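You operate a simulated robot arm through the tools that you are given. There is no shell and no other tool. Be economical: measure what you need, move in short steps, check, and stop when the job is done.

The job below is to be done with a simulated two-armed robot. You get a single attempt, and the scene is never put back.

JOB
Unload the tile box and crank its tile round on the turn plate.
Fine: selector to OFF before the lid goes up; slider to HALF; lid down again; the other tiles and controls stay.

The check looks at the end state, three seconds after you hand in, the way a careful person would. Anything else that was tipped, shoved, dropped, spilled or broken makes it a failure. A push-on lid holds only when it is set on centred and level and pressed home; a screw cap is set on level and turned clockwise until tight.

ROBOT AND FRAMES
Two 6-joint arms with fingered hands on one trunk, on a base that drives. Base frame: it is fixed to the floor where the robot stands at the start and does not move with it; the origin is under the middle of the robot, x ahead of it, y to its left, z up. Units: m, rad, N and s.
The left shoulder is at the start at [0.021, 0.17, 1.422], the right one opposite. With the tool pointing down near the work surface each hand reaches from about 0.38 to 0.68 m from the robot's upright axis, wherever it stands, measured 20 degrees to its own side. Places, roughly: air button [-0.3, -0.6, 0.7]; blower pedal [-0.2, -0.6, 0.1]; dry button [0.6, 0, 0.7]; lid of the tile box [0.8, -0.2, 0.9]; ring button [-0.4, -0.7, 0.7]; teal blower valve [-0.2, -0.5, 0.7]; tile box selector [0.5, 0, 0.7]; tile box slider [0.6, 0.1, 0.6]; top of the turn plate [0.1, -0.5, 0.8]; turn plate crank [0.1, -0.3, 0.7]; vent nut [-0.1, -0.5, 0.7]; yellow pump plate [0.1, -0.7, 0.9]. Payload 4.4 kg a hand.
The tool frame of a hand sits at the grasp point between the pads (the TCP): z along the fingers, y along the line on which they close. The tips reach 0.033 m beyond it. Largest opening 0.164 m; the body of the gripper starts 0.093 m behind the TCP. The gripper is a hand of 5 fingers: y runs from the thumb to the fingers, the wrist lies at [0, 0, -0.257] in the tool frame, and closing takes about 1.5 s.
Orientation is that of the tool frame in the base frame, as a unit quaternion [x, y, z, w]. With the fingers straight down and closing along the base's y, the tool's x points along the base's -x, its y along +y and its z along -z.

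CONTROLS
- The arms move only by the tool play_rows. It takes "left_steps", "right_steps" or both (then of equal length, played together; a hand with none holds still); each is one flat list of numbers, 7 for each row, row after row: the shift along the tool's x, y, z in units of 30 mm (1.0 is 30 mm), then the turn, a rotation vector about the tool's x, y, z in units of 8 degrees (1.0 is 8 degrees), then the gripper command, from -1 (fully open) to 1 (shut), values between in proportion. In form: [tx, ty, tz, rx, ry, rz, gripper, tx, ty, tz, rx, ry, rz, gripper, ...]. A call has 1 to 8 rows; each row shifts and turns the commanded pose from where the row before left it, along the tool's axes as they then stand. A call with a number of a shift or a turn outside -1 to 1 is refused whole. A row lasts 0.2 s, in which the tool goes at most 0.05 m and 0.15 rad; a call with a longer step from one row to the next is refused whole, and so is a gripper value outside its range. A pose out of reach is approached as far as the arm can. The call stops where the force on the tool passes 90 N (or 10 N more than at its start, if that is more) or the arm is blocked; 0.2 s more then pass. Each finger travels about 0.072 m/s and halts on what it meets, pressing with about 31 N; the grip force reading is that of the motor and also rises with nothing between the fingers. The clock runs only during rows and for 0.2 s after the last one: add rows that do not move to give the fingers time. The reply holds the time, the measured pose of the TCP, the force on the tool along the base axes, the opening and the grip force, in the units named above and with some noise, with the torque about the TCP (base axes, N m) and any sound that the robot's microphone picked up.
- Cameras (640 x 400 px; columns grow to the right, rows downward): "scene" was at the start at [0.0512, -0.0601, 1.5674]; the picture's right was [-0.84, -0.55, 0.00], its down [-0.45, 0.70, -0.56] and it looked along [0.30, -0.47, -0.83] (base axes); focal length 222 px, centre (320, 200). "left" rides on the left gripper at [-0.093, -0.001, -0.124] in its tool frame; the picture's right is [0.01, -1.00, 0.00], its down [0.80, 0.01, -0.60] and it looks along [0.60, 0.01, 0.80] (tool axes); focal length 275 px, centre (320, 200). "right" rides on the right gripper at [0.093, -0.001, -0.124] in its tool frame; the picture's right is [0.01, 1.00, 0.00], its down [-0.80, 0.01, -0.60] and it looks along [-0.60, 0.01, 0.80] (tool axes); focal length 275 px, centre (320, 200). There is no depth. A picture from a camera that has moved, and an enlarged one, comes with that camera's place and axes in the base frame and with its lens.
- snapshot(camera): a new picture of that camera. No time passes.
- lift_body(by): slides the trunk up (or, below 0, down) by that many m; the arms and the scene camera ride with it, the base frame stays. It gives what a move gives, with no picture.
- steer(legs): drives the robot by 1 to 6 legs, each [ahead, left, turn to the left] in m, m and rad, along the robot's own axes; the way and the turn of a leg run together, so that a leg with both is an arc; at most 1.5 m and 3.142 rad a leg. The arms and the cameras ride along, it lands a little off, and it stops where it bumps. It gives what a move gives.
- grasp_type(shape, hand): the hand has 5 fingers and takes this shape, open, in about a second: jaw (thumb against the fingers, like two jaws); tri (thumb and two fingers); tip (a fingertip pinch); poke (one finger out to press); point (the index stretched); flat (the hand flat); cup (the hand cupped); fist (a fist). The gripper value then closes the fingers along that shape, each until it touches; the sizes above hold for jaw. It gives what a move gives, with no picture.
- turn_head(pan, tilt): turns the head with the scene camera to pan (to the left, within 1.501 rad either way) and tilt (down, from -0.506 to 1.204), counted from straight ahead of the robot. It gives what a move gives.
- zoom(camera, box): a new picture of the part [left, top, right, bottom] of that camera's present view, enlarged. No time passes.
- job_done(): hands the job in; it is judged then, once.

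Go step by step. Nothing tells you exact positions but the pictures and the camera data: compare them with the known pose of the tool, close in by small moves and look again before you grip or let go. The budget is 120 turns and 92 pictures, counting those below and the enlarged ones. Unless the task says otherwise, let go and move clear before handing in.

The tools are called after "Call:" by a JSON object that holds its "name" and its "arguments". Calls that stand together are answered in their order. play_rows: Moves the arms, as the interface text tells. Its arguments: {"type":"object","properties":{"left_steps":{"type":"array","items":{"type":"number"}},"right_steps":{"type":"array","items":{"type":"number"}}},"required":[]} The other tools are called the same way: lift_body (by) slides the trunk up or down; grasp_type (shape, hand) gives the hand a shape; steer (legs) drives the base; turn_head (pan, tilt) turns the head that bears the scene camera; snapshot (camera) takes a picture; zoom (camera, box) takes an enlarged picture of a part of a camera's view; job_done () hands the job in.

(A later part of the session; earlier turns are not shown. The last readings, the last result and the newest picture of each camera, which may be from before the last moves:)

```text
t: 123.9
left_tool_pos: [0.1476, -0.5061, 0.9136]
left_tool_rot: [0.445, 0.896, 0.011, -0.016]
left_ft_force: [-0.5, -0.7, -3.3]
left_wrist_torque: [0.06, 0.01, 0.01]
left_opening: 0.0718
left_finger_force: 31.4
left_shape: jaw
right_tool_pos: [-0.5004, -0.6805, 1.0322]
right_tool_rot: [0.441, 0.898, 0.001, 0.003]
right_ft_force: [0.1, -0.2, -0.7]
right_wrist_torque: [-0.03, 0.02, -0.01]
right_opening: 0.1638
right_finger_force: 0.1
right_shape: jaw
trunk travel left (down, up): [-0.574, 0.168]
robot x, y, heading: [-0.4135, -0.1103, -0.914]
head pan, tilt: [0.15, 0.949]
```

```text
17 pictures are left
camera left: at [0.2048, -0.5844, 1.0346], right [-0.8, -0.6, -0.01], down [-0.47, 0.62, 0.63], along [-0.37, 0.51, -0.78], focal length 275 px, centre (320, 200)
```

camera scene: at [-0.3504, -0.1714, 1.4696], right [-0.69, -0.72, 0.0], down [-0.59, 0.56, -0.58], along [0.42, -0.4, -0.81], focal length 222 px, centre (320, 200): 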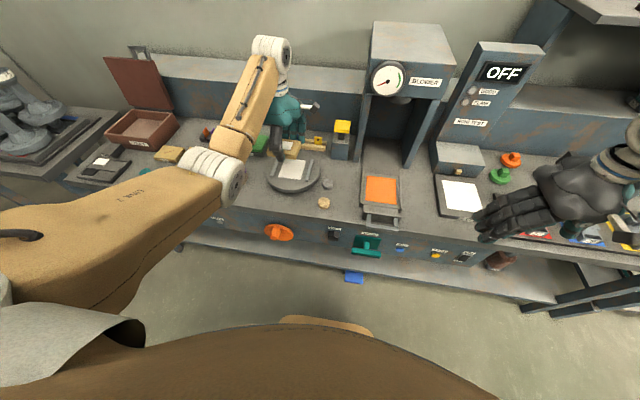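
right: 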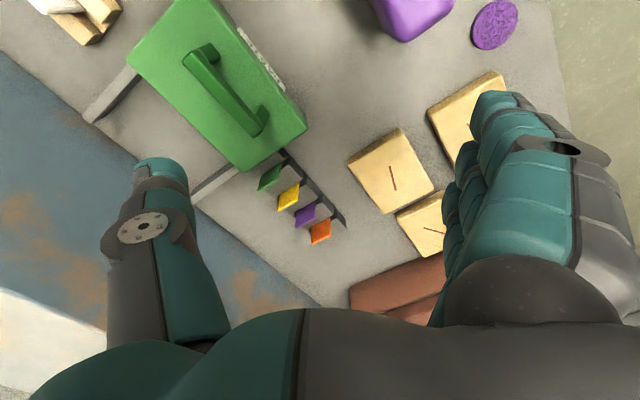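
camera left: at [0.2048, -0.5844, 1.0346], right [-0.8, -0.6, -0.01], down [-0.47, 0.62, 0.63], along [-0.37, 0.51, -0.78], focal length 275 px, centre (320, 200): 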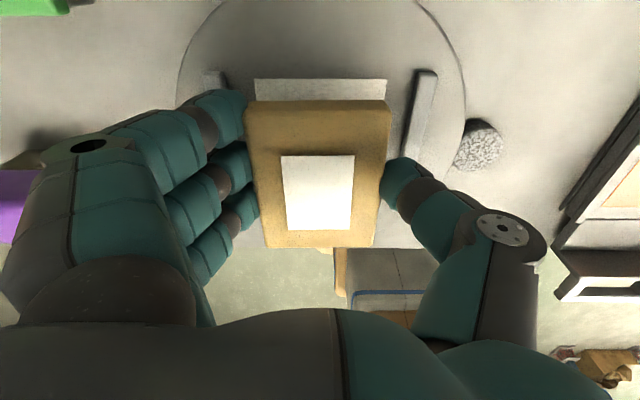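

Laterally the tile is centred on the outline; front-to-back estimates agree within about a centimetre. I'll lower in small steps until contact.

Call:
{"name": "play_rows", "arguments": {"left_steps": [0, 0, 0.2, 0, 0, 0, 1, 0, 0, 0, 0, 0, 0, 1]}}

Call:
{"name": "play_rows", "arguments": {"left_steps": [0, 0, 0.2, 0, 0, 0, 1, 0, 0, 0, 0, 0, 0, 1]}}

Call:
{"name": "play_rows", "arguments": {"left_steps": [0, 0, 0.2, 0, 0, 0, 1, 0, 0, 0, 0, 0, 0, 1]}}

Call:
{"name": "zoom", "arguments": {"camera": "scene", "box": [255, 120, 355, 220]}}

```text
t: 124.5
left_tool_pos: [0.1468, -0.5071, 0.9086]
left_tool_rot: [0.445, 0.896, 0.01, -0.016]
left_ft_force: [-0.8, -0.9, -2.2]
left_wrist_torque: [-0.01, -0.01, 0.03]
left_opening: 0.0718
left_finger_force: 31.2
left_shape: jaw
right_tool_pos: [-0.4992, -0.6803, 1.0321]
right_tool_rot: [0.441, 0.897, 0.001, 0.004]
right_ft_force: [0.0, -0.3, -0.4]
right_wrist_torque: [-0.01, 0.01, -0.02]
right_opening: 0.1636
right_finger_force: 0.1
right_shape: jaw
trunk travel left (down, up): [-0.574, 0.168]
robot x, y, heading: [-0.4087, -0.1103, -0.917]
head pan, tilt: [0.15, 0.949]
```

```text
t: 125.1
left_tool_pos: [0.1477, -0.5078, 0.9017]
left_tool_rot: [0.444, 0.896, 0.01, -0.014]
left_ft_force: [0.3, -0.3, -2.0]
left_wrist_torque: [0.01, 0.03, -0.01]
left_opening: 0.0718
left_finger_force: 30.7
left_shape: jaw
right_tool_pos: [-0.4987, -0.6807, 1.0329]
right_tool_rot: [0.442, 0.897, 0.002, 0.004]
right_ft_force: [-0.5, 0.0, -0.1]
right_wrist_torque: [0.01, 0.01, -0.02]
right_opening: 0.164
right_finger_force: 0.0
right_shape: jaw
trunk travel left (down, up): [-0.574, 0.168]
robot x, y, heading: [-0.4143, -0.1136, -0.919]
head pan, tilt: [0.15, 0.949]
```

```text
t: 125.7
left_tool_pos: [0.1464, -0.5057, 0.8964]
left_tool_rot: [0.445, 0.895, 0.011, -0.014]
left_ft_force: [0.3, -0.5, -2.7]
left_wrist_torque: [0.01, 0.0, -0.01]
left_opening: 0.0716
left_finger_force: 30.8
left_shape: jaw
right_tool_pos: [-0.4999, -0.681, 1.0338]
right_tool_rot: [0.442, 0.897, 0.001, 0.004]
right_ft_force: [-0.3, -0.5, 0.1]
right_wrist_torque: [-0.02, 0.01, 0.0]
right_opening: 0.1639
right_finger_force: 0.0
right_shape: jaw
trunk travel left (down, up): [-0.574, 0.168]
robot x, y, heading: [-0.4127, -0.1111, -0.915]
head pan, tilt: [0.15, 0.949]
```

```text
4.00 times, centred on (305, 170) of scene
camera zoom: at [-0.3506, -0.1714, 1.4695], right [-0.69, -0.72, 0.0], down [-0.59, 0.56, -0.58], along [0.42, -0.4, -0.81], focal length 887 px, centre (380, 320)
```

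zoom: 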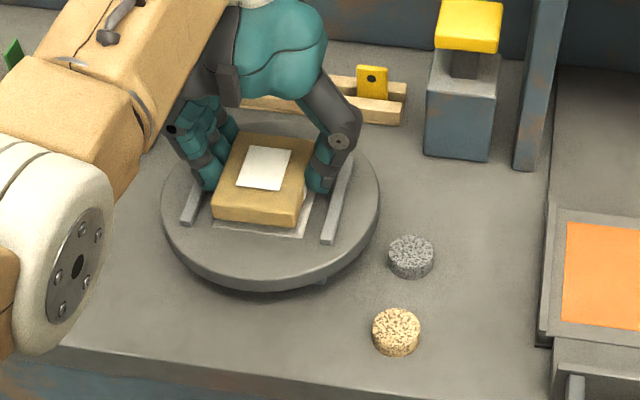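

The gap is down to around 1–1.5 cm. I'll continue lowering carefully.

Call:
{"name": "play_rows", "arguments": {"left_steps": [0, 0, 0.2, 0, 0, 0, 1, 0, 0, 0, 0, 0, 0, 1]}}

Call:
{"name": "play_rows", "arguments": {"left_steps": [0, 0, 0.13, 0, 0, 0, 1, 0, 0, 0, 0, 0, 0, 1]}}

Call:
{"name": "zoom", "arguments": {"camera": "scene", "box": [255, 120, 355, 220]}}

```text
t: 126.3
left_tool_pos: [0.1469, -0.5062, 0.8903]
left_tool_rot: [0.444, 0.896, 0.01, -0.015]
left_ft_force: [-0.4, -0.7, -2.3]
left_wrist_torque: [-0.02, 0.0, 0.0]
left_opening: 0.0719
left_finger_force: 31.2
left_shape: jaw
right_tool_pos: [-0.4989, -0.6806, 1.034]
right_tool_rot: [0.442, 0.897, 0.001, 0.004]
right_ft_force: [0.1, 0.5, -0.1]
right_wrist_torque: [0.02, -0.01, 0.0]
right_opening: 0.1638
right_finger_force: 0.1
right_shape: jaw
trunk travel left (down, up): [-0.574, 0.168]
robot x, y, heading: [-0.416, -0.1116, -0.917]
head pan, tilt: [0.15, 0.949]
```

```text
t: 126.9
left_tool_pos: [0.1478, -0.5045, 0.8878]
left_tool_rot: [0.444, 0.896, 0.011, -0.015]
left_ft_force: [0.7, 0.4, -3.0]
left_wrist_torque: [0.0, -0.05, -0.01]
left_opening: 0.072
left_finger_force: 30.9
left_shape: jaw
right_tool_pos: [-0.499, -0.6813, 1.0332]
right_tool_rot: [0.441, 0.897, 0.002, 0.003]
right_ft_force: [0.1, -0.1, 0.6]
right_wrist_torque: [-0.03, -0.02, -0.01]
right_opening: 0.1638
right_finger_force: 0.1
right_shape: jaw
trunk travel left (down, up): [-0.574, 0.168]
robot x, y, heading: [-0.4118, -0.1129, -0.914]
head pan, tilt: [0.15, 0.949]
```

```text
4.00 times, centred on (305, 170) of scene
camera zoom: at [-0.3505, -0.1714, 1.4695], right [-0.69, -0.72, 0.0], down [-0.59, 0.56, -0.58], along [0.42, -0.4, -0.81], focal length 887 px, centre (380, 320)
```

zoom: 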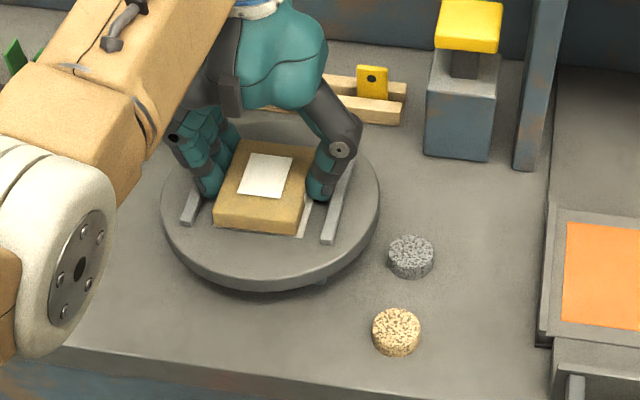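

Just a few millimetres remain, so two more tiny steps.

Call:
{"name": "play_rows", "arguments": {"left_steps": [0, 0, 0.13, 0, 0, 0, 1, 0, 0, 0, 0, 0, 0, 1]}}

Call:
{"name": "play_rows", "arguments": {"left_steps": [0, 0, 0.1, 0, 0, 0, 1, 0, 0, 0, 0, 0, 0, 1]}}

```text
t: 127.5
left_tool_pos: [0.1469, -0.5056, 0.8847]
left_tool_rot: [0.445, 0.895, 0.009, -0.014]
left_ft_force: [1.4, 0.9, 9.2]
left_wrist_torque: [-0.49, 0.07, -0.01]
left_opening: 0.0718
left_finger_force: 31.0
left_shape: jaw
right_tool_pos: [-0.5001, -0.6798, 1.032]
right_tool_rot: [0.442, 0.897, 0.0, 0.004]
right_ft_force: [1.0, -0.5, 0.7]
right_wrist_torque: [0.01, 0.0, 0.02]
right_opening: 0.1637
right_finger_force: 0.0
right_shape: jaw
trunk travel left (down, up): [-0.574, 0.168]
robot x, y, heading: [-0.4136, -0.1125, -0.915]
head pan, tilt: [0.15, 0.949]
```

```text
t: 128.1
left_tool_pos: [0.1469, -0.5061, 0.8862]
left_tool_rot: [0.445, 0.895, 0.009, -0.011]
left_ft_force: [3.5, 2.7, 29.4]
left_wrist_torque: [-0.87, -0.12, 0.0]
left_opening: 0.0715
left_finger_force: 30.8
left_shape: jaw
right_tool_pos: [-0.4997, -0.6784, 1.0335]
right_tool_rot: [0.442, 0.897, 0.0, 0.005]
right_ft_force: [0.0, 0.6, -0.1]
right_wrist_torque: [-0.03, 0.0, -0.03]
right_opening: 0.164
right_finger_force: 0.0
right_shape: jaw
trunk travel left (down, up): [-0.574, 0.168]
robot x, y, heading: [-0.4124, -0.111, -0.92]
head pan, tilt: [0.15, 0.949]
```

Contact. I'll relieve slightly, open and rise straight up.

Call:
{"name": "play_rows", "arguments": {"left_steps": [0, 0, -0.08, 0, 0, 0, 0.6, 0, 0, 0, 0, 0, 0, 0, 0, 0, 0, 0, 0, 0, -0.3, 0, 0, 0, 0, 0, 0, -0.3, 0, 0, -0.6, 0, 0, 0, -0.3, 0, 0, -0.9, 0, 0, 0, -0.3, 0, 0, -0.9, 0, 0, 0, -0.3, 0, 0, -0.9, 0, 0, 0, -0.3]}}

Call:
{"name": "snapshot", "arguments": {"camera": "left"}}

```text
t: 129.9
left_tool_pos: [0.1488, -0.5085, 0.9826]
left_tool_rot: [0.444, 0.896, 0.01, -0.016]
left_ft_force: [0.1, -0.2, 0.5]
left_wrist_torque: [-0.04, -0.02, 0.02]
left_opening: 0.1057
left_finger_force: 0.0
left_shape: jaw
right_tool_pos: [-0.4998, -0.6808, 1.0337]
right_tool_rot: [0.441, 0.897, 0.001, 0.004]
right_ft_force: [-0.7, 0.4, -0.3]
right_wrist_torque: [-0.04, -0.02, 0.0]
right_opening: 0.1639
right_finger_force: 0.1
right_shape: jaw
trunk travel left (down, up): [-0.574, 0.168]
robot x, y, heading: [-0.4142, -0.111, -0.918]
head pan, tilt: [0.15, 0.949]
```

```text
14 pictures are left
camera left: at [0.205, -0.5855, 1.1017], right [-0.8, -0.6, -0.01], down [-0.47, 0.62, 0.63], along [-0.37, 0.51, -0.78], focal length 275 px, centre (320, 200)
```

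left: 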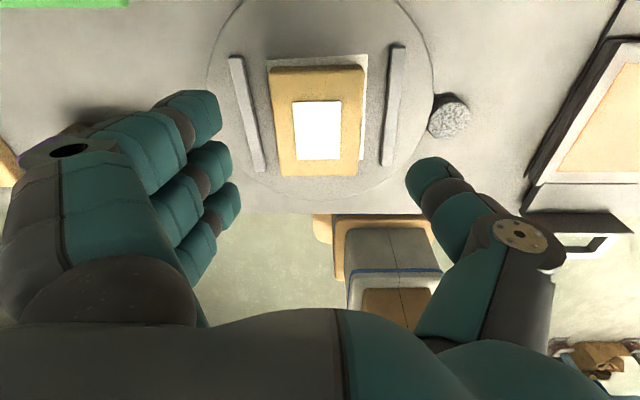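

The tile sits on the plate within the guides. Now the crank: I'll back off, lower the trunk and turn the left hand forward again, advancing it while tilting.

Call:
{"name": "steer", "arguments": {"legs": [[-0.38, 0, 0]]}}

Call:
{"name": "lift_body", "arguments": {"by": -0.28}}

Call:
{"name": "play_rows", "arguments": {"left_steps": [-0.5, 0, 0, 0, -1, 0, 0, -0.495, 0, 0.07, 0, -1, 0, 0, -0.48, 0, 0.138, 0, -1, 0, 0, -0.457, 0, 0.203, 0, -1, 0, 0, -0.424, 0, 0.265, 0, -1, 0, 0, -0.383, 0, 0.32, 0, -1, 0, 0, -0.334, 0, 0.37, 0, -1, 0, 0, -0.28, 0, 0.415, 0, -1, 0, 0]}}

Call:
{"name": "play_rows", "arguments": {"left_steps": [-0.22, 0, 0.45, 0, -1, 0, 0, -0.155, 0, 0.475, 0, -1, 0, 0, -0.087, 0, 0.49, 0, -1, 0, 0, 0, 0, 0, 0, -0.25, 0, 0]}}

Call:
{"name": "snapshot", "arguments": {"camera": "left"}}

```text
t: 132.3
left_tool_pos: [-0.0813, -0.2078, 0.9822]
left_tool_rot: [0.443, 0.896, 0.01, -0.015]
left_ft_force: [-0.2, 0.7, 0.2]
left_wrist_torque: [-0.02, -0.04, -0.01]
left_opening: 0.1059
left_finger_force: 0.0
left_shape: jaw
right_tool_pos: [-0.728, -0.3832, 1.0341]
right_tool_rot: [0.441, 0.898, 0.001, 0.004]
right_ft_force: [-0.6, 0.3, -0.3]
right_wrist_torque: [-0.01, 0.0, -0.01]
right_opening: 0.1637
right_finger_force: 0.1
right_shape: jaw
trunk travel left (down, up): [-0.574, 0.168]
robot x, y, heading: [-0.6428, 0.1871, -0.914]
head pan, tilt: [0.15, 0.949]
```

```text
t: 135.1
left_tool_pos: [-0.0838, -0.2046, 0.6763]
left_tool_rot: [0.443, 0.896, 0.019, -0.033]
left_ft_force: [-0.5, 0.0, 0.1]
left_wrist_torque: [0.0, 0.01, -0.02]
left_opening: 0.1059
left_finger_force: 0.1
left_shape: jaw
right_tool_pos: [-0.7277, -0.3825, 0.7525]
right_tool_rot: [0.44, 0.898, 0.002, 0.005]
right_ft_force: [-0.3, 0.4, 0.7]
right_wrist_torque: [-0.03, 0.02, -0.02]
right_opening: 0.164
right_finger_force: 0.0
right_shape: jaw
trunk travel left (down, up): [-0.294, 0.448]
robot x, y, heading: [-0.6418, 0.1906, -0.908]
head pan, tilt: [0.15, 0.949]
```

```text
t: 136.9
left_tool_pos: [-0.011, -0.2999, 0.6632]
left_tool_rot: [0.385, 0.779, -0.217, 0.445]
left_ft_force: [0.3, 5.9, -6.0]
left_wrist_torque: [-0.18, 0.35, 0.36]
left_opening: 0.0837
left_finger_force: 0.0
left_shape: jaw
right_tool_pos: [-0.7279, -0.3812, 0.7517]
right_tool_rot: [0.441, 0.897, 0.001, 0.004]
right_ft_force: [0.6, 0.0, 0.7]
right_wrist_torque: [0.03, 0.0, 0.01]
right_opening: 0.1641
right_finger_force: 0.1
right_shape: jaw
trunk travel left (down, up): [-0.294, 0.448]
robot x, y, heading: [-0.6447, 0.1901, -0.913]
head pan, tilt: [0.15, 0.949]
```

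```text
t: 137.7
left_tool_pos: [0.0094, -0.3178, 0.6538]
left_tool_rot: [0.337, 0.695, -0.276, 0.572]
left_ft_force: [-30.9, 36.1, 7.8]
left_wrist_torque: [-1.51, -1.93, 2.54]
left_opening: 0.0815
left_finger_force: 0.1
left_shape: jaw
left hand out of reach, approached as far as the arm can: row 3
right_tool_pos: [-0.73, -0.3789, 0.7552]
right_tool_rot: [0.439, 0.898, 0.001, 0.006]
right_ft_force: [0.3, -0.3, -0.1]
right_wrist_torque: [0.0, 0.03, 0.03]
right_opening: 0.1638
right_finger_force: 0.0
right_shape: jaw
trunk travel left (down, up): [-0.294, 0.448]
robot x, y, heading: [-0.6438, 0.1926, -0.908]
head pan, tilt: [0.15, 0.949]
stopped in row 3 (left hand): the force on the tool passed its limit (the readings are from after the stop); the commanded pose is now the measured one
```

```text
13 pictures are left
camera left: at [-0.0559, -0.237, 0.7686], right [-0.79, -0.62, -0.01], down [-0.45, 0.59, -0.67], along [0.42, -0.52, -0.74], focal length 275 px, centre (320, 200)
```

left: 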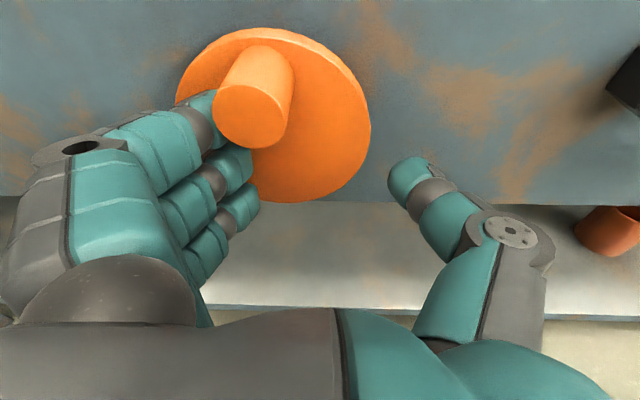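

My fingers touched the crank peg, so I'll back off 4 cm, finish leveling, and look.

Call:
{"name": "play_rows", "arguments": {"left_steps": [0, 0, -0.7, 0, 0, 0, 0, 0, 0, -0.9, 0, 0, 0, 0, 0, 0, -0.5, 0, -0.6, 0, 0, 0, 0, 0, 0, -0.6, 0, 0]}}

Call:
{"name": "snapshot", "arguments": {"camera": "left"}}

```text
t: 138.7
left_tool_pos: [-0.0253, -0.2726, 0.6639]
left_tool_rot: [0.314, 0.652, -0.299, 0.622]
left_ft_force: [-0.1, -1.2, -0.3]
left_wrist_torque: [0.01, 0.01, 0.03]
left_opening: 0.0828
left_finger_force: 0.0
left_shape: jaw
right_tool_pos: [-0.7286, -0.3809, 0.7524]
right_tool_rot: [0.44, 0.898, 0.001, 0.003]
right_ft_force: [-0.3, -0.6, 1.1]
right_wrist_torque: [-0.02, 0.04, 0.0]
right_opening: 0.1641
right_finger_force: 0.1
right_shape: jaw
trunk travel left (down, up): [-0.294, 0.448]
robot x, y, heading: [-0.6416, 0.1927, -0.918]
head pan, tilt: [0.15, 0.949]
```

```text
12 pictures are left
camera left: at [-0.1011, -0.1797, 0.7618], right [-0.78, -0.62, -0.01], down [-0.39, 0.5, -0.77], along [0.49, -0.6, -0.64], focal length 275 px, centre (320, 200)
```

left: 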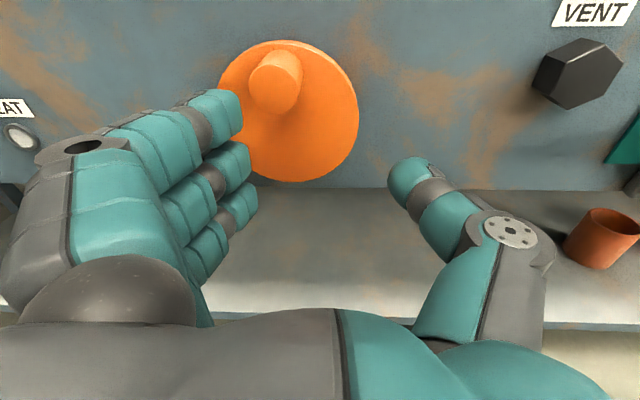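

The peg is at the top of the disc (L -0.151, z 0.70; disc centre L -0.155, z 0.667, crank radius about 34 mm). I'll line up with it, lower the trunk slightly and drive a bit closer for reach.

Call:
{"name": "play_rows", "arguments": {"left_steps": [0, 0, -0.9, 0, 0, 0, 0, 0, 0, -0.9, 0, 0, 0, 0, -0.9, 0.55, 0, 0, 0, 0, 0, -0.9, 0.6, 0, 0, 0, 0, 0, -0.8, 0, 0, 0, 0, 0, 0]}}

Call:
{"name": "lift_body", "arguments": {"by": -0.04}}

Call:
{"name": "steer", "arguments": {"legs": [[0.055, 0, 0]]}}

Call:
{"name": "snapshot", "arguments": {"camera": "left"}}

```text
t: 139.9
left_tool_pos: [-0.0314, -0.2126, 0.7437]
left_tool_rot: [0.313, 0.645, -0.304, 0.627]
left_ft_force: [0.4, 0.7, 0.3]
left_wrist_torque: [-0.02, -0.01, 0.02]
left_opening: 0.0829
left_finger_force: 0.1
left_shape: jaw
right_tool_pos: [-0.729, -0.3801, 0.7541]
right_tool_rot: [0.439, 0.898, 0.001, 0.004]
right_ft_force: [-1.5, 0.0, 0.0]
right_wrist_torque: [0.0, 0.03, 0.01]
right_opening: 0.1641
right_finger_force: 0.1
right_shape: jaw
trunk travel left (down, up): [-0.294, 0.448]
robot x, y, heading: [-0.6385, 0.1891, -0.907]
head pan, tilt: [0.15, 0.949]
```

```text
t: 140.7
left_tool_pos: [-0.0315, -0.2124, 0.7034]
left_tool_rot: [0.313, 0.645, -0.303, 0.627]
left_ft_force: [0.4, -0.5, -0.2]
left_wrist_torque: [0.03, 0.0, -0.01]
left_opening: 0.0828
left_finger_force: 0.1
left_shape: jaw
right_tool_pos: [-0.7286, -0.3801, 0.712]
right_tool_rot: [0.44, 0.898, 0.001, 0.004]
right_ft_force: [-0.2, 0.3, 0.4]
right_wrist_torque: [-0.05, 0.01, 0.04]
right_opening: 0.1642
right_finger_force: 0.0
right_shape: jaw
trunk travel left (down, up): [-0.254, 0.488]
robot x, y, heading: [-0.642, 0.1899, -0.912]
head pan, tilt: [0.15, 0.949]
```

```text
t: 141.7
left_tool_pos: [0.0027, -0.256, 0.7033]
left_tool_rot: [0.313, 0.646, -0.303, 0.627]
left_ft_force: [0.2, 0.2, 0.4]
left_wrist_torque: [0.03, 0.01, -0.02]
left_opening: 0.0827
left_finger_force: 0.2
left_shape: jaw
right_tool_pos: [-0.6937, -0.4253, 0.7127]
right_tool_rot: [0.44, 0.898, 0.001, 0.005]
right_ft_force: [-0.2, -0.4, -0.2]
right_wrist_torque: [0.0, 0.0, 0.03]
right_opening: 0.1637
right_finger_force: 0.1
right_shape: jaw
trunk travel left (down, up): [-0.254, 0.488]
robot x, y, heading: [-0.6096, 0.1492, -0.914]
head pan, tilt: [0.15, 0.949]
```

```text
11 pictures are left
camera left: at [-0.0736, -0.1609, 0.799], right [-0.78, -0.62, -0.01], down [-0.38, 0.5, -0.78], along [0.49, -0.61, -0.62], focal length 275 px, centre (320, 200)
```

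left: 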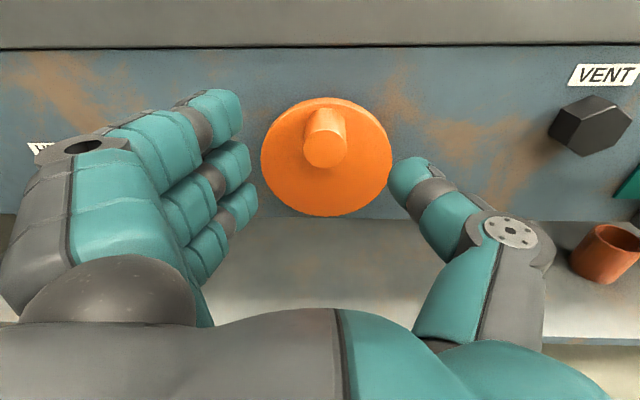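

Peg aligned with the hand axis. I'll advance 7 cm and grip it.

Call:
{"name": "play_rows", "arguments": {"left_steps": [0, -0.05, 0.75, 0, 0, 0, 0, 0, -0.05, 0.75, 0, 0, 0, 0, 0, 0, 0.75, 0, 0, 0, 0, 0, 0, 0, 0, 0, 0, 0.4, 0, 0, 0, 0, 0, 0, 0.8, 0, 0, 0, 0, 0, 0, 1, 0, 0, 0, 0, 0, 0, 1]}}

Call:
{"name": "play_rows", "arguments": {"left_steps": [0.06, -0.45, 0, 0, 0, 0, 1, 0.2, -0.4, 0, 0, 0, 0, 1, 0.4, -0.25, 0, 0, 0, 0, 1, 0.5, 0, 0, 0, 0, 0, 1]}}

Call:
{"name": "snapshot", "arguments": {"camera": "left"}}

```text
t: 143.3
left_tool_pos: [0.044, -0.3064, 0.701]
left_tool_rot: [0.312, 0.646, -0.3, 0.629]
left_ft_force: [4.3, 47.5, 1.7]
left_wrist_torque: [0.62, -1.02, -0.58]
left_opening: 0.0795
left_finger_force: 27.7
left_shape: jaw
right_tool_pos: [-0.694, -0.4242, 0.7151]
right_tool_rot: [0.44, 0.898, 0.0, 0.004]
right_ft_force: [0.1, -0.5, -0.3]
right_wrist_torque: [0.0, -0.04, -0.01]
right_opening: 0.1641
right_finger_force: 0.0
right_shape: jaw
trunk travel left (down, up): [-0.254, 0.488]
robot x, y, heading: [-0.6058, 0.1428, -0.913]
head pan, tilt: [0.15, 0.949]
```

```text
t: 144.0
left_tool_pos: [0.0328, -0.3142, 0.6976]
left_tool_rot: [0.318, 0.634, -0.288, 0.643]
left_ft_force: [29.2, 47.9, 17.2]
left_wrist_torque: [0.7, -2.12, -0.35]
left_opening: 0.0848
left_finger_force: 31.2
left_shape: jaw
right_tool_pos: [-0.6879, -0.4211, 0.7161]
right_tool_rot: [0.437, 0.9, -0.002, 0.004]
right_ft_force: [-0.5, 0.2, 0.6]
right_wrist_torque: [0.02, -0.01, -0.01]
right_opening: 0.1639
right_finger_force: 0.1
right_shape: jaw
trunk travel left (down, up): [-0.254, 0.488]
robot x, y, heading: [-0.6119, 0.145, -0.899]
head pan, tilt: [0.15, 0.949]
stopped in row 3 (left hand): the force on the tool passed its limit (the readings are from after the stop); the commanded pose is now the measured one
```

```text
10 pictures are left
camera left: at [-0.049, -0.2209, 0.7925], right [-0.77, -0.63, -0.05], down [-0.35, 0.5, -0.79], along [0.53, -0.6, -0.6], focal length 275 px, centre (320, 200)
```

left: 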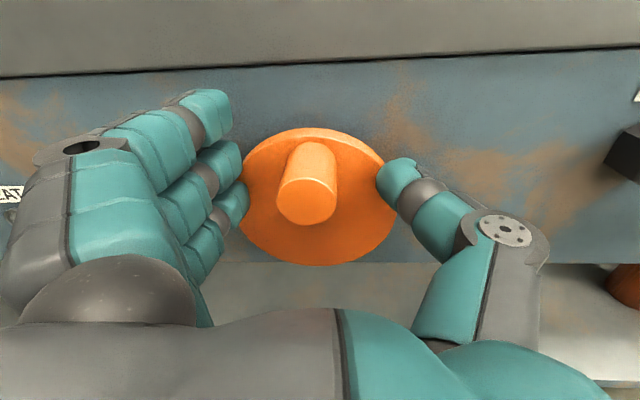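

The fingertips caught on the disc face before reaching the peg. I'll back off 3 cm, pre-close the fingers in front of the disc, then advance less.

Call:
{"name": "play_rows", "arguments": {"left_steps": [0, 0, -0.5, 0, 0, 0, 0, 0, 0.25, -0.6, 0, 0, 0, 0, 0, 0, 0, 0, 0, -0.3, 0.35, 0, 0, 0, 0, 0, 0, 0.35]}}

Call:
{"name": "snapshot", "arguments": {"camera": "left"}}

```text
t: 145.0
left_tool_pos: [0.0122, -0.2927, 0.6951]
left_tool_rot: [0.303, 0.644, -0.309, 0.63]
left_ft_force: [-0.1, -1.0, 0.5]
left_wrist_torque: [-0.03, -0.02, 0.01]
left_opening: 0.0524
left_finger_force: 0.0
left_shape: jaw
right_tool_pos: [-0.6919, -0.4261, 0.7119]
right_tool_rot: [0.439, 0.899, 0.001, 0.003]
right_ft_force: [-0.1, 0.6, 0.1]
right_wrist_torque: [0.03, -0.01, 0.0]
right_opening: 0.1641
right_finger_force: 0.0
right_shape: jaw
trunk travel left (down, up): [-0.254, 0.488]
robot x, y, heading: [-0.6102, 0.1437, -0.906]
head pan, tilt: [0.15, 0.949]
```

```text
9 pictures are left
camera left: at [-0.0645, -0.1961, 0.7903], right [-0.78, -0.63, 0.0], down [-0.38, 0.47, -0.79], along [0.49, -0.62, -0.61], focal length 275 px, centre (320, 200)
```

left: 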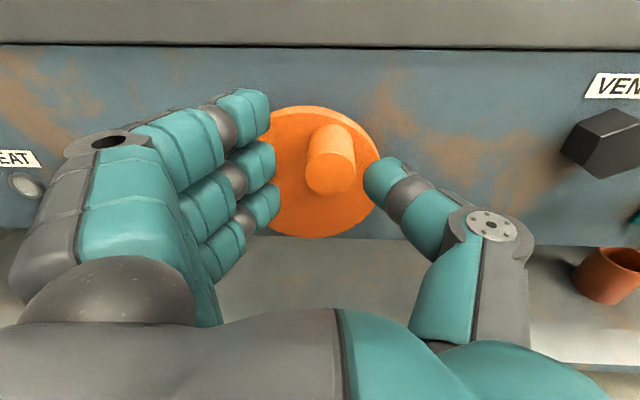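

The peg's end is about 33 mm ahead. I'll advance 22 mm, close on it, and start the clockwise circle.

Call:
{"name": "play_rows", "arguments": {"left_steps": [0, -0.2, 0.4, 0, 0, 0, 0.35, 0, 0, 0.33, 0, 0, 0, 0.35, 0, 0, 0, 0, 0, 0, 0.6, 0, 0, 0, 0, 0, 0, 1, 0, 0, 0, 0, 0, 0, 1, 0, 0, 0, 0, 0, 0, 1]}}

Call:
{"name": "play_rows", "arguments": {"left_steps": [0.08, -0.35, 0, 0, 0, 0, 1, 0.16, -0.33, 0, 0, 0, 0, 1, 0.23, -0.27, 0, 0, 0, 0, 1, 0.3, -0.2, 0, 0, 0, 0, 1]}}

Call:
{"name": "snapshot", "arguments": {"camera": "left"}}

```text
t: 146.4
left_tool_pos: [0.0227, -0.314, 0.6946]
left_tool_rot: [0.302, 0.646, -0.307, 0.63]
left_ft_force: [2.2, 4.5, -3.8]
left_wrist_torque: [0.08, 0.02, 0.06]
left_opening: 0.0201
left_finger_force: 31.0
left_shape: jaw
right_tool_pos: [-0.6905, -0.4254, 0.7132]
right_tool_rot: [0.439, 0.899, 0.002, 0.003]
right_ft_force: [0.0, 0.6, 0.5]
right_wrist_torque: [-0.01, -0.01, 0.03]
right_opening: 0.1639
right_finger_force: 0.1
right_shape: jaw
trunk travel left (down, up): [-0.254, 0.488]
robot x, y, heading: [-0.61, 0.1439, -0.906]
head pan, tilt: [0.15, 0.949]
```

```text
t: 147.4
left_tool_pos: [-0.0014, -0.3287, 0.6764]
left_tool_rot: [0.303, 0.643, -0.304, 0.634]
left_ft_force: [39.6, 47.4, 15.4]
left_wrist_torque: [0.37, -1.45, 1.87]
left_opening: 0.0155
left_finger_force: 30.4
left_shape: jaw
right_tool_pos: [-0.6897, -0.4231, 0.7155]
right_tool_rot: [0.438, 0.899, -0.001, 0.004]
right_ft_force: [-0.2, 1.0, -0.2]
right_wrist_torque: [0.01, 0.01, 0.0]
right_opening: 0.164
right_finger_force: 0.1
right_shape: jaw
trunk travel left (down, up): [-0.254, 0.488]
robot x, y, heading: [-0.6082, 0.1435, -0.907]
head pan, tilt: [0.15, 0.949]
```

```text
8 pictures are left
camera left: at [-0.0786, -0.2328, 0.7694], right [-0.78, -0.63, 0.0], down [-0.38, 0.47, -0.79], along [0.5, -0.61, -0.61], focal length 275 px, centre (320, 200)
```

left: 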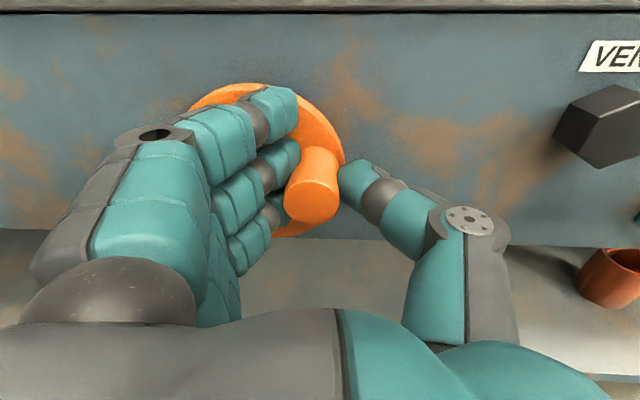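

The crank turns: the peg is now at the right side, but I pulled slightly outward. I'll follow the circle with an inward correction, on to the bottom.

Call:
{"name": "play_rows", "arguments": {"left_steps": [0.287, 0.5, 0, 0, 0, 0, 1, 0.347, 0.083, 0, 0, 0, 0, 1, 0.307, 0.18, 0, 0, 0, 0, 1, 0.237, 0.263, 0, 0, 0, 0, 1, 0.153, 0.32, 0, 0, 0, 0, 1, 0.053, 0.35, 0, 0, 0, 0, 1]}}

Call:
{"name": "snapshot", "arguments": {"camera": "left"}}

```text
t: 148.8
left_tool_pos: [0.0342, -0.3022, 0.6277]
left_tool_rot: [0.303, 0.645, -0.307, 0.63]
left_ft_force: [-0.1, -0.5, -0.1]
left_wrist_torque: [0.02, -0.02, 0.01]
left_opening: 0.0098
left_finger_force: 31.3
left_shape: jaw
right_tool_pos: [-0.6913, -0.4261, 0.7128]
right_tool_rot: [0.438, 0.899, 0.001, 0.003]
right_ft_force: [-0.2, 0.0, 0.1]
right_wrist_torque: [0.01, -0.01, 0.03]
right_opening: 0.1637
right_finger_force: 0.0
right_shape: jaw
trunk travel left (down, up): [-0.254, 0.488]
robot x, y, heading: [-0.6074, 0.1457, -0.907]
head pan, tilt: [0.15, 0.949]
```

```text
7 pictures are left
camera left: at [-0.0434, -0.206, 0.7228], right [-0.78, -0.63, 0.0], down [-0.39, 0.48, -0.79], along [0.49, -0.62, -0.61], focal length 275 px, centre (320, 200)
```

left: 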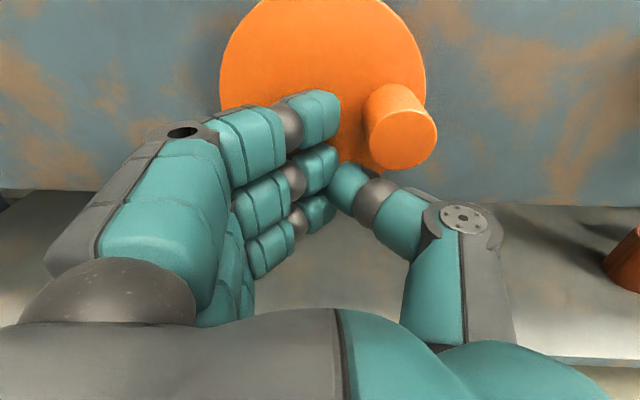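

The hand slipped off the peg at about the 100° position. I'll check how far the plate has turned.

Call:
{"name": "zoom", "arguments": {"camera": "scene", "box": [240, 40, 400, 160]}}

```text
3.33 times, centred on (320, 100) of scene
camera zoom: at [-0.513, 0.0418, 1.1462], right [-0.69, -0.73, 0.0], down [-0.59, 0.56, -0.58], along [0.42, -0.4, -0.81], focal length 739 px, centre (320, 533)
```

zoom: 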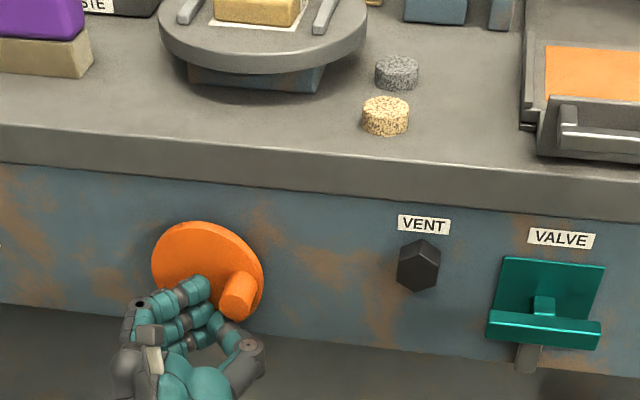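

I'll look at the plate itself in the upper part of the view.

Call:
{"name": "zoom", "arguments": {"camera": "scene", "box": [260, 0, 370, 70]}}

```text
5.71 times, centred on (315, 35) of scene
camera zoom: at [-0.513, 0.0418, 1.1462], right [-0.69, -0.73, 0.0], down [-0.59, 0.56, -0.58], along [0.42, -0.4, -0.81], focal length 1268 px, centre (349, 1143)
```

zoom: 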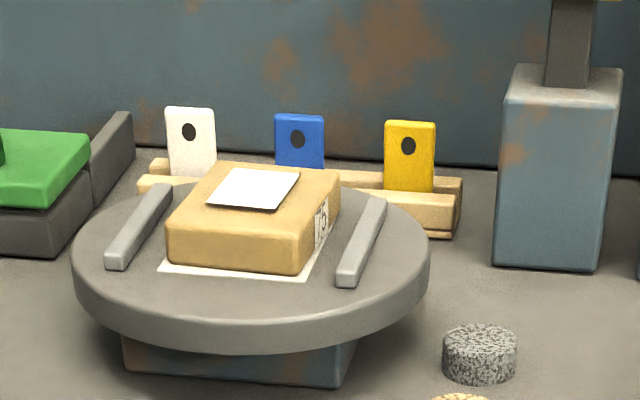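

The plate has not turned yet, so the crank needs more turning. I'll re-grip: back off, roll the hand 90° (fingers above the peg) and push the peg down and round clockwise.

Call:
{"name": "play_rows", "arguments": {"left_steps": [0, 0, -0.8, 0, 0, 0, 1, 0, 0, -0.8, 0, 0, 0, 0.35, -0.55, -0.7, 0, 0, 0, 0, 0.35, -0.52, -0.7, 0, 0, 0, 0, 0.35, 0, 0, 0, 0, 0, 1, 0.35, 0, 0, 0, 0, 0, 1, 0.35, 0, 0, 0, 0, 0, 1, 0.35, 0, 0, 0, 0, 0, 1, 0.35]}}

Call:
{"name": "play_rows", "arguments": {"left_steps": [0, 0, 0, 0, 0, 1, 0.35, 0, 0, 0, 0, 0, 1, 0.35, 0, 0, 0, 0, 0, 1, 0.35, 0, 0, 0, 0, 0, 1, 0.35, 0, 0, 0, 0, 0, 1, 0.35, 0, 0, 0, 0, 0, 1, 0.35, 0, 0, 0, 0, 0, 1, 0.35, 0, 0, 0, 0, 0, 0, 0.35]}}

Call:
{"name": "snapshot", "arguments": {"camera": "left"}}

```text
t: 150.6
left_tool_pos: [-0.0297, -0.293, 0.6647]
left_tool_rot: [0.47, 0.535, -0.122, 0.692]
left_ft_force: [-0.2, -0.1, 0.3]
left_wrist_torque: [0.0, 0.0, 0.02]
left_opening: 0.0525
left_finger_force: 0.1
left_shape: jaw
right_tool_pos: [-0.691, -0.4257, 0.7135]
right_tool_rot: [0.439, 0.899, 0.0, 0.003]
right_ft_force: [0.4, 0.0, -0.2]
right_wrist_torque: [0.0, 0.04, -0.01]
right_opening: 0.1637
right_finger_force: 0.0
right_shape: jaw
trunk travel left (down, up): [-0.254, 0.488]
robot x, y, heading: [-0.6102, 0.1437, -0.905]
head pan, tilt: [0.15, 0.949]
```

```text
t: 152.4
left_tool_pos: [-0.029, -0.2926, 0.6653]
left_tool_rot: [0.667, 0.252, 0.217, 0.667]
left_ft_force: [0.8, 0.1, -0.5]
left_wrist_torque: [0.0, -0.03, 0.01]
left_opening: 0.0528
left_finger_force: 0.1
left_shape: jaw
right_tool_pos: [-0.6917, -0.426, 0.7125]
right_tool_rot: [0.438, 0.899, 0.001, 0.003]
right_ft_force: [0.4, -0.3, -1.1]
right_wrist_torque: [0.0, 0.01, 0.01]
right_opening: 0.1639
right_finger_force: 0.1
right_shape: jaw
trunk travel left (down, up): [-0.254, 0.488]
robot x, y, heading: [-0.6089, 0.1461, -0.91]
head pan, tilt: [0.15, 0.949]
```

```text
4 pictures are left
camera left: at [-0.1795, -0.2528, 0.6694], right [-0.04, -0.01, -1.0], down [0.25, 0.97, -0.02], along [0.97, -0.25, -0.03], focal length 275 px, centre (320, 200)
```

left: 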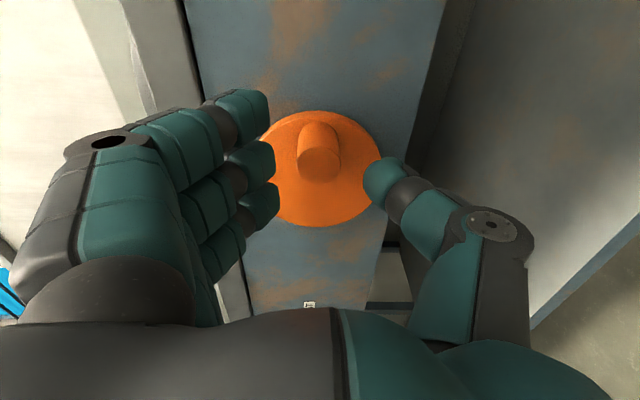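

The peg is straight ahead with fingers above and thumb below it. I'll advance, grip, and drive it down-left along the circle.

Call:
{"name": "play_rows", "arguments": {"left_steps": [0, 0, 0.75, 0, 0, 0, 0.35, 0, 0, 0.78, 0, 0, 0, 0.35, 0, 0, 0, 0, 0, 0, 0.7, 0, 0, 0, 0, 0, 0, 1, 0, 0, 0, 0, 0, 0, 1, 0, 0, 0, 0, 0, 0, 1]}}

Call:
{"name": "play_rows", "arguments": {"left_steps": [0.043, -0.393, 0, 0, 0, 0, 1, 0.147, -0.367, 0, 0, 0, 0, 1, 0.243, -0.31, 0, 0, 0, 0, 1, 0.317, -0.23, 0, 0, 0, 0, 1]}}

```text
t: 153.8
left_tool_pos: [-0.0008, -0.3283, 0.6698]
left_tool_rot: [0.663, 0.251, 0.218, 0.671]
left_ft_force: [10.1, 6.1, 21.2]
left_wrist_torque: [-0.45, -0.57, 0.33]
left_opening: 0.0171
left_finger_force: 31.1
left_shape: jaw
right_tool_pos: [-0.6909, -0.4239, 0.7143]
right_tool_rot: [0.438, 0.899, 0.001, 0.005]
right_ft_force: [-0.1, -0.2, -0.3]
right_wrist_torque: [-0.02, 0.01, -0.05]
right_opening: 0.1636
right_finger_force: 0.0
right_shape: jaw
trunk travel left (down, up): [-0.254, 0.488]
robot x, y, heading: [-0.6092, 0.1461, -0.905]
head pan, tilt: [0.15, 0.949]
```

```text
t: 154.8
left_tool_pos: [0.0026, -0.3268, 0.6563]
left_tool_rot: [0.652, 0.237, 0.21, 0.689]
left_ft_force: [-55.9, -3.9, 67.8]
left_wrist_torque: [-1.42, -2.11, -1.02]
left_opening: 0.0158
left_finger_force: 31.2
left_shape: jaw
right_tool_pos: [-0.6996, -0.4223, 0.7146]
right_tool_rot: [0.44, 0.898, 0.001, 0.01]
right_ft_force: [0.4, 0.5, 0.3]
right_wrist_torque: [-0.02, -0.01, 0.03]
right_opening: 0.1639
right_finger_force: 0.1
right_shape: jaw
trunk travel left (down, up): [-0.254, 0.488]
robot x, y, heading: [-0.6083, 0.1445, -0.91]
head pan, tilt: [0.15, 0.949]
```

The peg hit a hard stop near the 3 o'clock position (about 80 N), so clockwise is blocked. I'll relax and crank counter-clockwise instead, with the hand rolling along with the crank.

Call:
{"name": "play_rows", "arguments": {"left_steps": [-0.35, 0.6, 0, 0, 0, 0, 1, -0.35, 0.6, 0, 0, 0, 0, 1, 0.013, 0.191, 0, 0, 0, -1, 1, 0.013, 0.191, 0, 0, 0, -1, 1, 0.013, 0.191, 0, 0, 0, -1, 1, 0.013, 0.191, 0, 0, 0, -1, 1, 0.013, 0.191, 0, 0, 0, -1, 1, 0.013, 0.191, 0, 0, 0, -1, 1]}}

Call:
{"name": "play_rows", "arguments": {"left_steps": [0.013, 0.191, 0, 0, 0, -1, 1, 0.013, 0.191, 0, 0, 0, -1, 1, 0.013, 0.191, 0, 0, 0, -1, 1, 0.013, 0.191, 0, 0, 0, -1, 1, 0.013, 0.191, 0, 0, 0, -1, 1]}}

```text
t: 156.6
left_tool_pos: [0.0118, -0.3192, 0.6946]
left_tool_rot: [0.504, 0.5, -0.077, 0.7]
left_ft_force: [0.7, -14.9, 17.8]
left_wrist_torque: [-0.01, -0.27, -0.46]
left_opening: 0.0161
left_finger_force: 31.4
left_shape: jaw
right_tool_pos: [-0.6914, -0.4248, 0.7119]
right_tool_rot: [0.438, 0.899, 0.0, 0.005]
right_ft_force: [0.1, 0.6, 0.2]
right_wrist_torque: [-0.03, 0.03, 0.0]
right_opening: 0.164
right_finger_force: 0.0
right_shape: jaw
trunk travel left (down, up): [-0.254, 0.488]
robot x, y, heading: [-0.6087, 0.1461, -0.906]
head pan, tilt: [0.15, 0.949]
```

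```text
t: 157.8
left_tool_pos: [0.0319, -0.3026, 0.7049]
left_tool_rot: [0.302, 0.64, -0.312, 0.633]
left_ft_force: [5.8, -13.7, 21.8]
left_wrist_torque: [-0.31, -0.1, -0.42]
left_opening: 0.0163
left_finger_force: 31.1
left_shape: jaw
right_tool_pos: [-0.6919, -0.4253, 0.7129]
right_tool_rot: [0.438, 0.899, 0.001, 0.004]
right_ft_force: [0.1, 0.6, 0.1]
right_wrist_torque: [0.02, 0.02, 0.02]
right_opening: 0.1637
right_finger_force: 0.0
right_shape: jaw
trunk travel left (down, up): [-0.254, 0.488]
robot x, y, heading: [-0.607, 0.1438, -0.907]
head pan, tilt: [0.15, 0.949]
```

The crank followed smoothly to the top. I'll continue counter-clockwise to the left and then check the plate.

Call:
{"name": "play_rows", "arguments": {"left_steps": [0.05, 0.37, 0, 0, 0, -0.5, 1, 0.143, 0.35, 0, 0, 0, -0.3, 1, 0.227, 0.297, 0, 0, 0, 0, 1, 0.297, 0.227, 0, 0, 0, 0, 1]}}

Call:
{"name": "zoom", "arguments": {"camera": "scene", "box": [240, 0, 400, 150]}}

```text
t: 158.8
left_tool_pos: [0.0491, -0.2872, 0.7005]
left_tool_rot: [0.266, 0.641, -0.359, 0.624]
left_ft_force: [-60.0, -8.4, 38.7]
left_wrist_torque: [-1.35, 0.51, -2.1]
left_opening: 0.0312
left_finger_force: 31.2
left_shape: jaw
right_tool_pos: [-0.6972, -0.4246, 0.7145]
right_tool_rot: [0.439, 0.899, 0.002, 0.008]
right_ft_force: [0.5, 0.1, 0.1]
right_wrist_torque: [0.01, 0.02, 0.01]
right_opening: 0.1641
right_finger_force: 0.0
right_shape: jaw
trunk travel left (down, up): [-0.254, 0.488]
robot x, y, heading: [-0.6099, 0.1484, -0.907]
head pan, tilt: [0.15, 0.949]
```

```text
2.67 times, centred on (320, 75) of scene
camera zoom: at [-0.521, 0.0439, 1.1479], right [-0.69, -0.73, 0.0], down [-0.59, 0.56, -0.59], along [0.43, -0.4, -0.81], focal length 592 px, centre (320, 533)
```

zoom: 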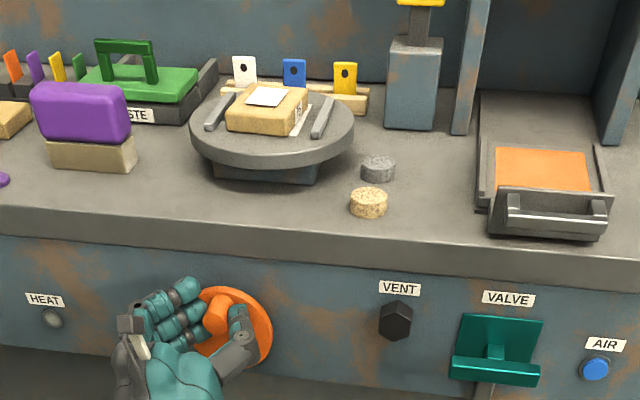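

The hand needs to roll along with the crank, since the peg jams in the grip when only translated. I'll release, re-roll the hand clockwise by 53°, and re-grip the peg for another rigid counter-clockwise stroke.

Call:
{"name": "play_rows", "arguments": {"left_steps": [0, 0, 0, 0, 0, 0, 0.6, -0.5, -0.45, -0.5, 0, 0, 0, 0.35, 0, 0, -0.7, 0, 0, 0.9, 0.35, 0, 0, 0, 0, 0, 0.95, 0.35, 0, 0, 0, 0, 0, 0.95, 0.35, 0, 0, 0, 0, 0, 0.95, 0.35, 0, 0, 0, 0, 0, 0.95, 0.35, 0, 0, 0, 0, 0, 0.95, 0.35]}}

Call:
{"name": "play_rows", "arguments": {"left_steps": [0, 0, 0, 0, 0, 0.95, 0.35, 0, 0, 0, 0, 0, 0, 0.35]}}

Call:
{"name": "snapshot", "arguments": {"camera": "left"}}

```text
t: 160.6
left_tool_pos: [0.0286, -0.2586, 0.6917]
left_tool_rot: [0.501, 0.506, -0.08, 0.698]
left_ft_force: [-0.3, -0.7, -0.6]
left_wrist_torque: [0.01, -0.02, -0.03]
left_opening: 0.0528
left_finger_force: 0.2
left_shape: jaw
right_tool_pos: [-0.691, -0.4251, 0.7133]
right_tool_rot: [0.438, 0.899, 0.001, 0.004]
right_ft_force: [-0.5, 0.8, -0.9]
right_wrist_torque: [0.04, -0.03, 0.04]
right_opening: 0.1638
right_finger_force: 0.0
right_shape: jaw
trunk travel left (down, up): [-0.254, 0.488]
robot x, y, heading: [-0.6093, 0.1448, -0.91]
head pan, tilt: [0.15, 0.949]
```

```text
t: 161.2
left_tool_pos: [0.0277, -0.2591, 0.6926]
left_tool_rot: [0.532, 0.473, -0.035, 0.701]
left_ft_force: [0.3, 0.0, 0.5]
left_wrist_torque: [-0.01, 0.02, -0.02]
left_opening: 0.0528
left_finger_force: 0.0
left_shape: jaw
right_tool_pos: [-0.6915, -0.4262, 0.7131]
right_tool_rot: [0.438, 0.899, 0.0, 0.004]
right_ft_force: [-0.6, -0.6, 0.4]
right_wrist_torque: [-0.01, 0.0, -0.02]
right_opening: 0.1639
right_finger_force: 0.1
right_shape: jaw
trunk travel left (down, up): [-0.254, 0.488]
robot x, y, heading: [-0.6092, 0.1444, -0.905]
head pan, tilt: [0.15, 0.949]
```

```text
2 pictures are left
camera left: at [-0.1008, -0.2041, 0.7581], right [-0.54, -0.42, -0.72], down [0.07, 0.84, -0.54], along [0.84, -0.35, -0.42], focal length 275 px, centre (320, 200)
```

left: 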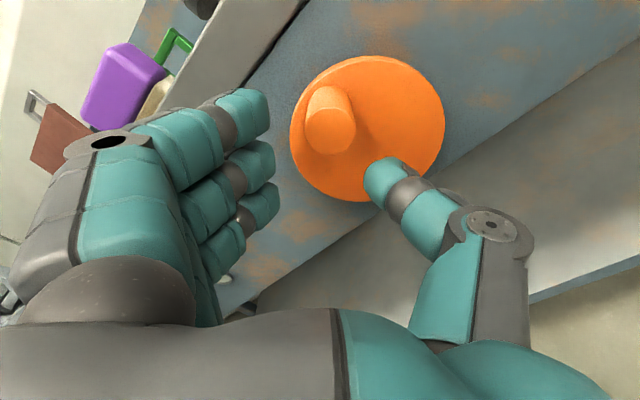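

The picture shows the peg still near the top, so counter-clockwise is stopped at the start position and the crank only runs clockwise from there, about 95°. I'll re-grip at the top and make one firm rigid clockwise stroke to the far stop, then look at the plate.

Call:
{"name": "play_rows", "arguments": {"left_steps": [0, 0, 0, 0, 0, -0.98, 0.35, 0, 0, 0, 0, 0, -0.98, 0.35, 0, 0, 0, 0, 0, -0.98, 0.35, 0, 0, 0, 0, 0, -0.98, 0.35, 0, 0, 0, 0, 0, -0.98, 0.35, 0, 0, 0, 0, 0, -0.98, 0.35, -0.35, -0.7, 0, 0, 0, 0, 0.35, 0, 0, 0, 0, 0, 0, 0.35]}}

Call:
{"name": "play_rows", "arguments": {"left_steps": [0, 0, 0.65, 0, 0, 0, 0.35, 0, 0, 0.6, 0, 0, 0, 0.35, 0, 0, 0, 0, 0, 0, 0.7, 0, 0, 0, 0, 0, 0, 1, 0, 0, 0, 0, 0, 0, 1, 0, 0, 0, 0, 0, 0, 1]}}

```text
t: 163.0
left_tool_pos: [0.013, -0.2715, 0.7038]
left_tool_rot: [0.3, 0.645, -0.313, 0.629]
left_ft_force: [-0.6, -0.2, -0.7]
left_wrist_torque: [0.03, 0.0, 0.01]
left_opening: 0.0526
left_finger_force: 0.1
left_shape: jaw
right_tool_pos: [-0.6909, -0.4256, 0.7127]
right_tool_rot: [0.439, 0.898, 0.002, 0.003]
right_ft_force: [0.0, -1.0, 0.5]
right_wrist_torque: [0.0, 0.01, 0.02]
right_opening: 0.1642
right_finger_force: 0.0
right_shape: jaw
trunk travel left (down, up): [-0.254, 0.488]
robot x, y, heading: [-0.6101, 0.1465, -0.91]
head pan, tilt: [0.15, 0.949]
```

```text
t: 164.4
left_tool_pos: [0.0364, -0.3005, 0.7038]
left_tool_rot: [0.299, 0.646, -0.312, 0.629]
left_ft_force: [3.9, 3.0, 0.9]
left_wrist_torque: [-0.01, -0.1, 0.22]
left_opening: 0.0187
left_finger_force: 30.7
left_shape: jaw
right_tool_pos: [-0.6902, -0.4249, 0.7139]
right_tool_rot: [0.438, 0.899, 0.001, 0.004]
right_ft_force: [0.1, -0.6, -0.9]
right_wrist_torque: [0.01, -0.02, -0.03]
right_opening: 0.1639
right_finger_force: 0.0
right_shape: jaw
trunk travel left (down, up): [-0.254, 0.488]
robot x, y, heading: [-0.6079, 0.1455, -0.905]
head pan, tilt: [0.15, 0.949]
```

The peg is gripped at the top. Now the rigid clockwise stroke.

Call:
{"name": "play_rows", "arguments": {"left_steps": [0.0136, -0.195, 0, 0, 0, 1, 1, 0.0136, -0.195, 0, 0, 0, 1, 1, 0.0136, -0.195, 0, 0, 0, 1, 1, 0.0136, -0.195, 0, 0, 0, 1, 1, 0.0136, -0.195, 0, 0, 0, 1, 1, 0.0136, -0.195, 0, 0, 0, 1, 1, 0.0136, -0.195, 0, 0, 0, 1, 1]}}

Call:
{"name": "play_rows", "arguments": {"left_steps": [0.0136, -0.195, 0, 0, 0, 1, 1, 0.0136, -0.195, 0, 0, 0, 1, 1, 0.0136, -0.195, 0, 0, 0, 1, 1, 0.0136, -0.195, 0, 0, 0, 1, 1]}}

Call:
{"name": "play_rows", "arguments": {"left_steps": [0.0136, -0.195, 0, 0, 0, 1, 1, 0.0136, -0.195, 0, 0, 0, 1, 1, 0.0136, -0.195, 0, 0, 0, 1, 1]}}

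```text
t: 166.0
left_tool_pos: [0.0078, -0.322, 0.6856]
left_tool_rot: [0.569, 0.428, 0.021, 0.702]
left_ft_force: [5.0, 13.7, 6.9]
left_wrist_torque: [-0.1, -0.57, 0.22]
left_opening: 0.0184
left_finger_force: 30.6
left_shape: jaw
right_tool_pos: [-0.6911, -0.4247, 0.7127]
right_tool_rot: [0.438, 0.899, 0.0, 0.005]
right_ft_force: [0.4, 0.1, -0.3]
right_wrist_torque: [0.0, 0.0, -0.02]
right_opening: 0.1637
right_finger_force: 0.0
right_shape: jaw
trunk travel left (down, up): [-0.254, 0.488]
robot x, y, heading: [-0.6084, 0.1463, -0.907]
head pan, tilt: [0.15, 0.949]
```

```text
t: 167.0
left_tool_pos: [0.0007, -0.3261, 0.6708]
left_tool_rot: [0.661, 0.255, 0.213, 0.673]
left_ft_force: [14.8, 20.3, 22.1]
left_wrist_torque: [-1.26, 0.3, 0.6]
left_opening: 0.0176
left_finger_force: 30.7
left_shape: jaw
right_tool_pos: [-0.6915, -0.4229, 0.715]
right_tool_rot: [0.439, 0.899, 0.0, 0.005]
right_ft_force: [-0.1, 0.9, 0.8]
right_wrist_torque: [0.01, 0.0, 0.01]
right_opening: 0.1637
right_finger_force: 0.0
right_shape: jaw
trunk travel left (down, up): [-0.254, 0.488]
robot x, y, heading: [-0.6089, 0.1444, -0.91]
head pan, tilt: [0.15, 0.949]
```

```text
t: 167.8
left_tool_pos: [0.0018, -0.3272, 0.6641]
left_tool_rot: [0.692, 0.11, 0.351, 0.621]
left_ft_force: [9.7, 20.3, 50.0]
left_wrist_torque: [-1.98, 0.06, 0.4]
left_opening: 0.0164
left_finger_force: 31.1
left_shape: jaw
right_tool_pos: [-0.6936, -0.4225, 0.7164]
right_tool_rot: [0.439, 0.899, 0.0, 0.007]
right_ft_force: [-0.1, 0.5, -0.6]
right_wrist_torque: [-0.02, 0.01, -0.01]
right_opening: 0.164
right_finger_force: 0.0
right_shape: jaw
trunk travel left (down, up): [-0.254, 0.488]
robot x, y, heading: [-0.6095, 0.1435, -0.913]
head pan, tilt: [0.15, 0.949]
```

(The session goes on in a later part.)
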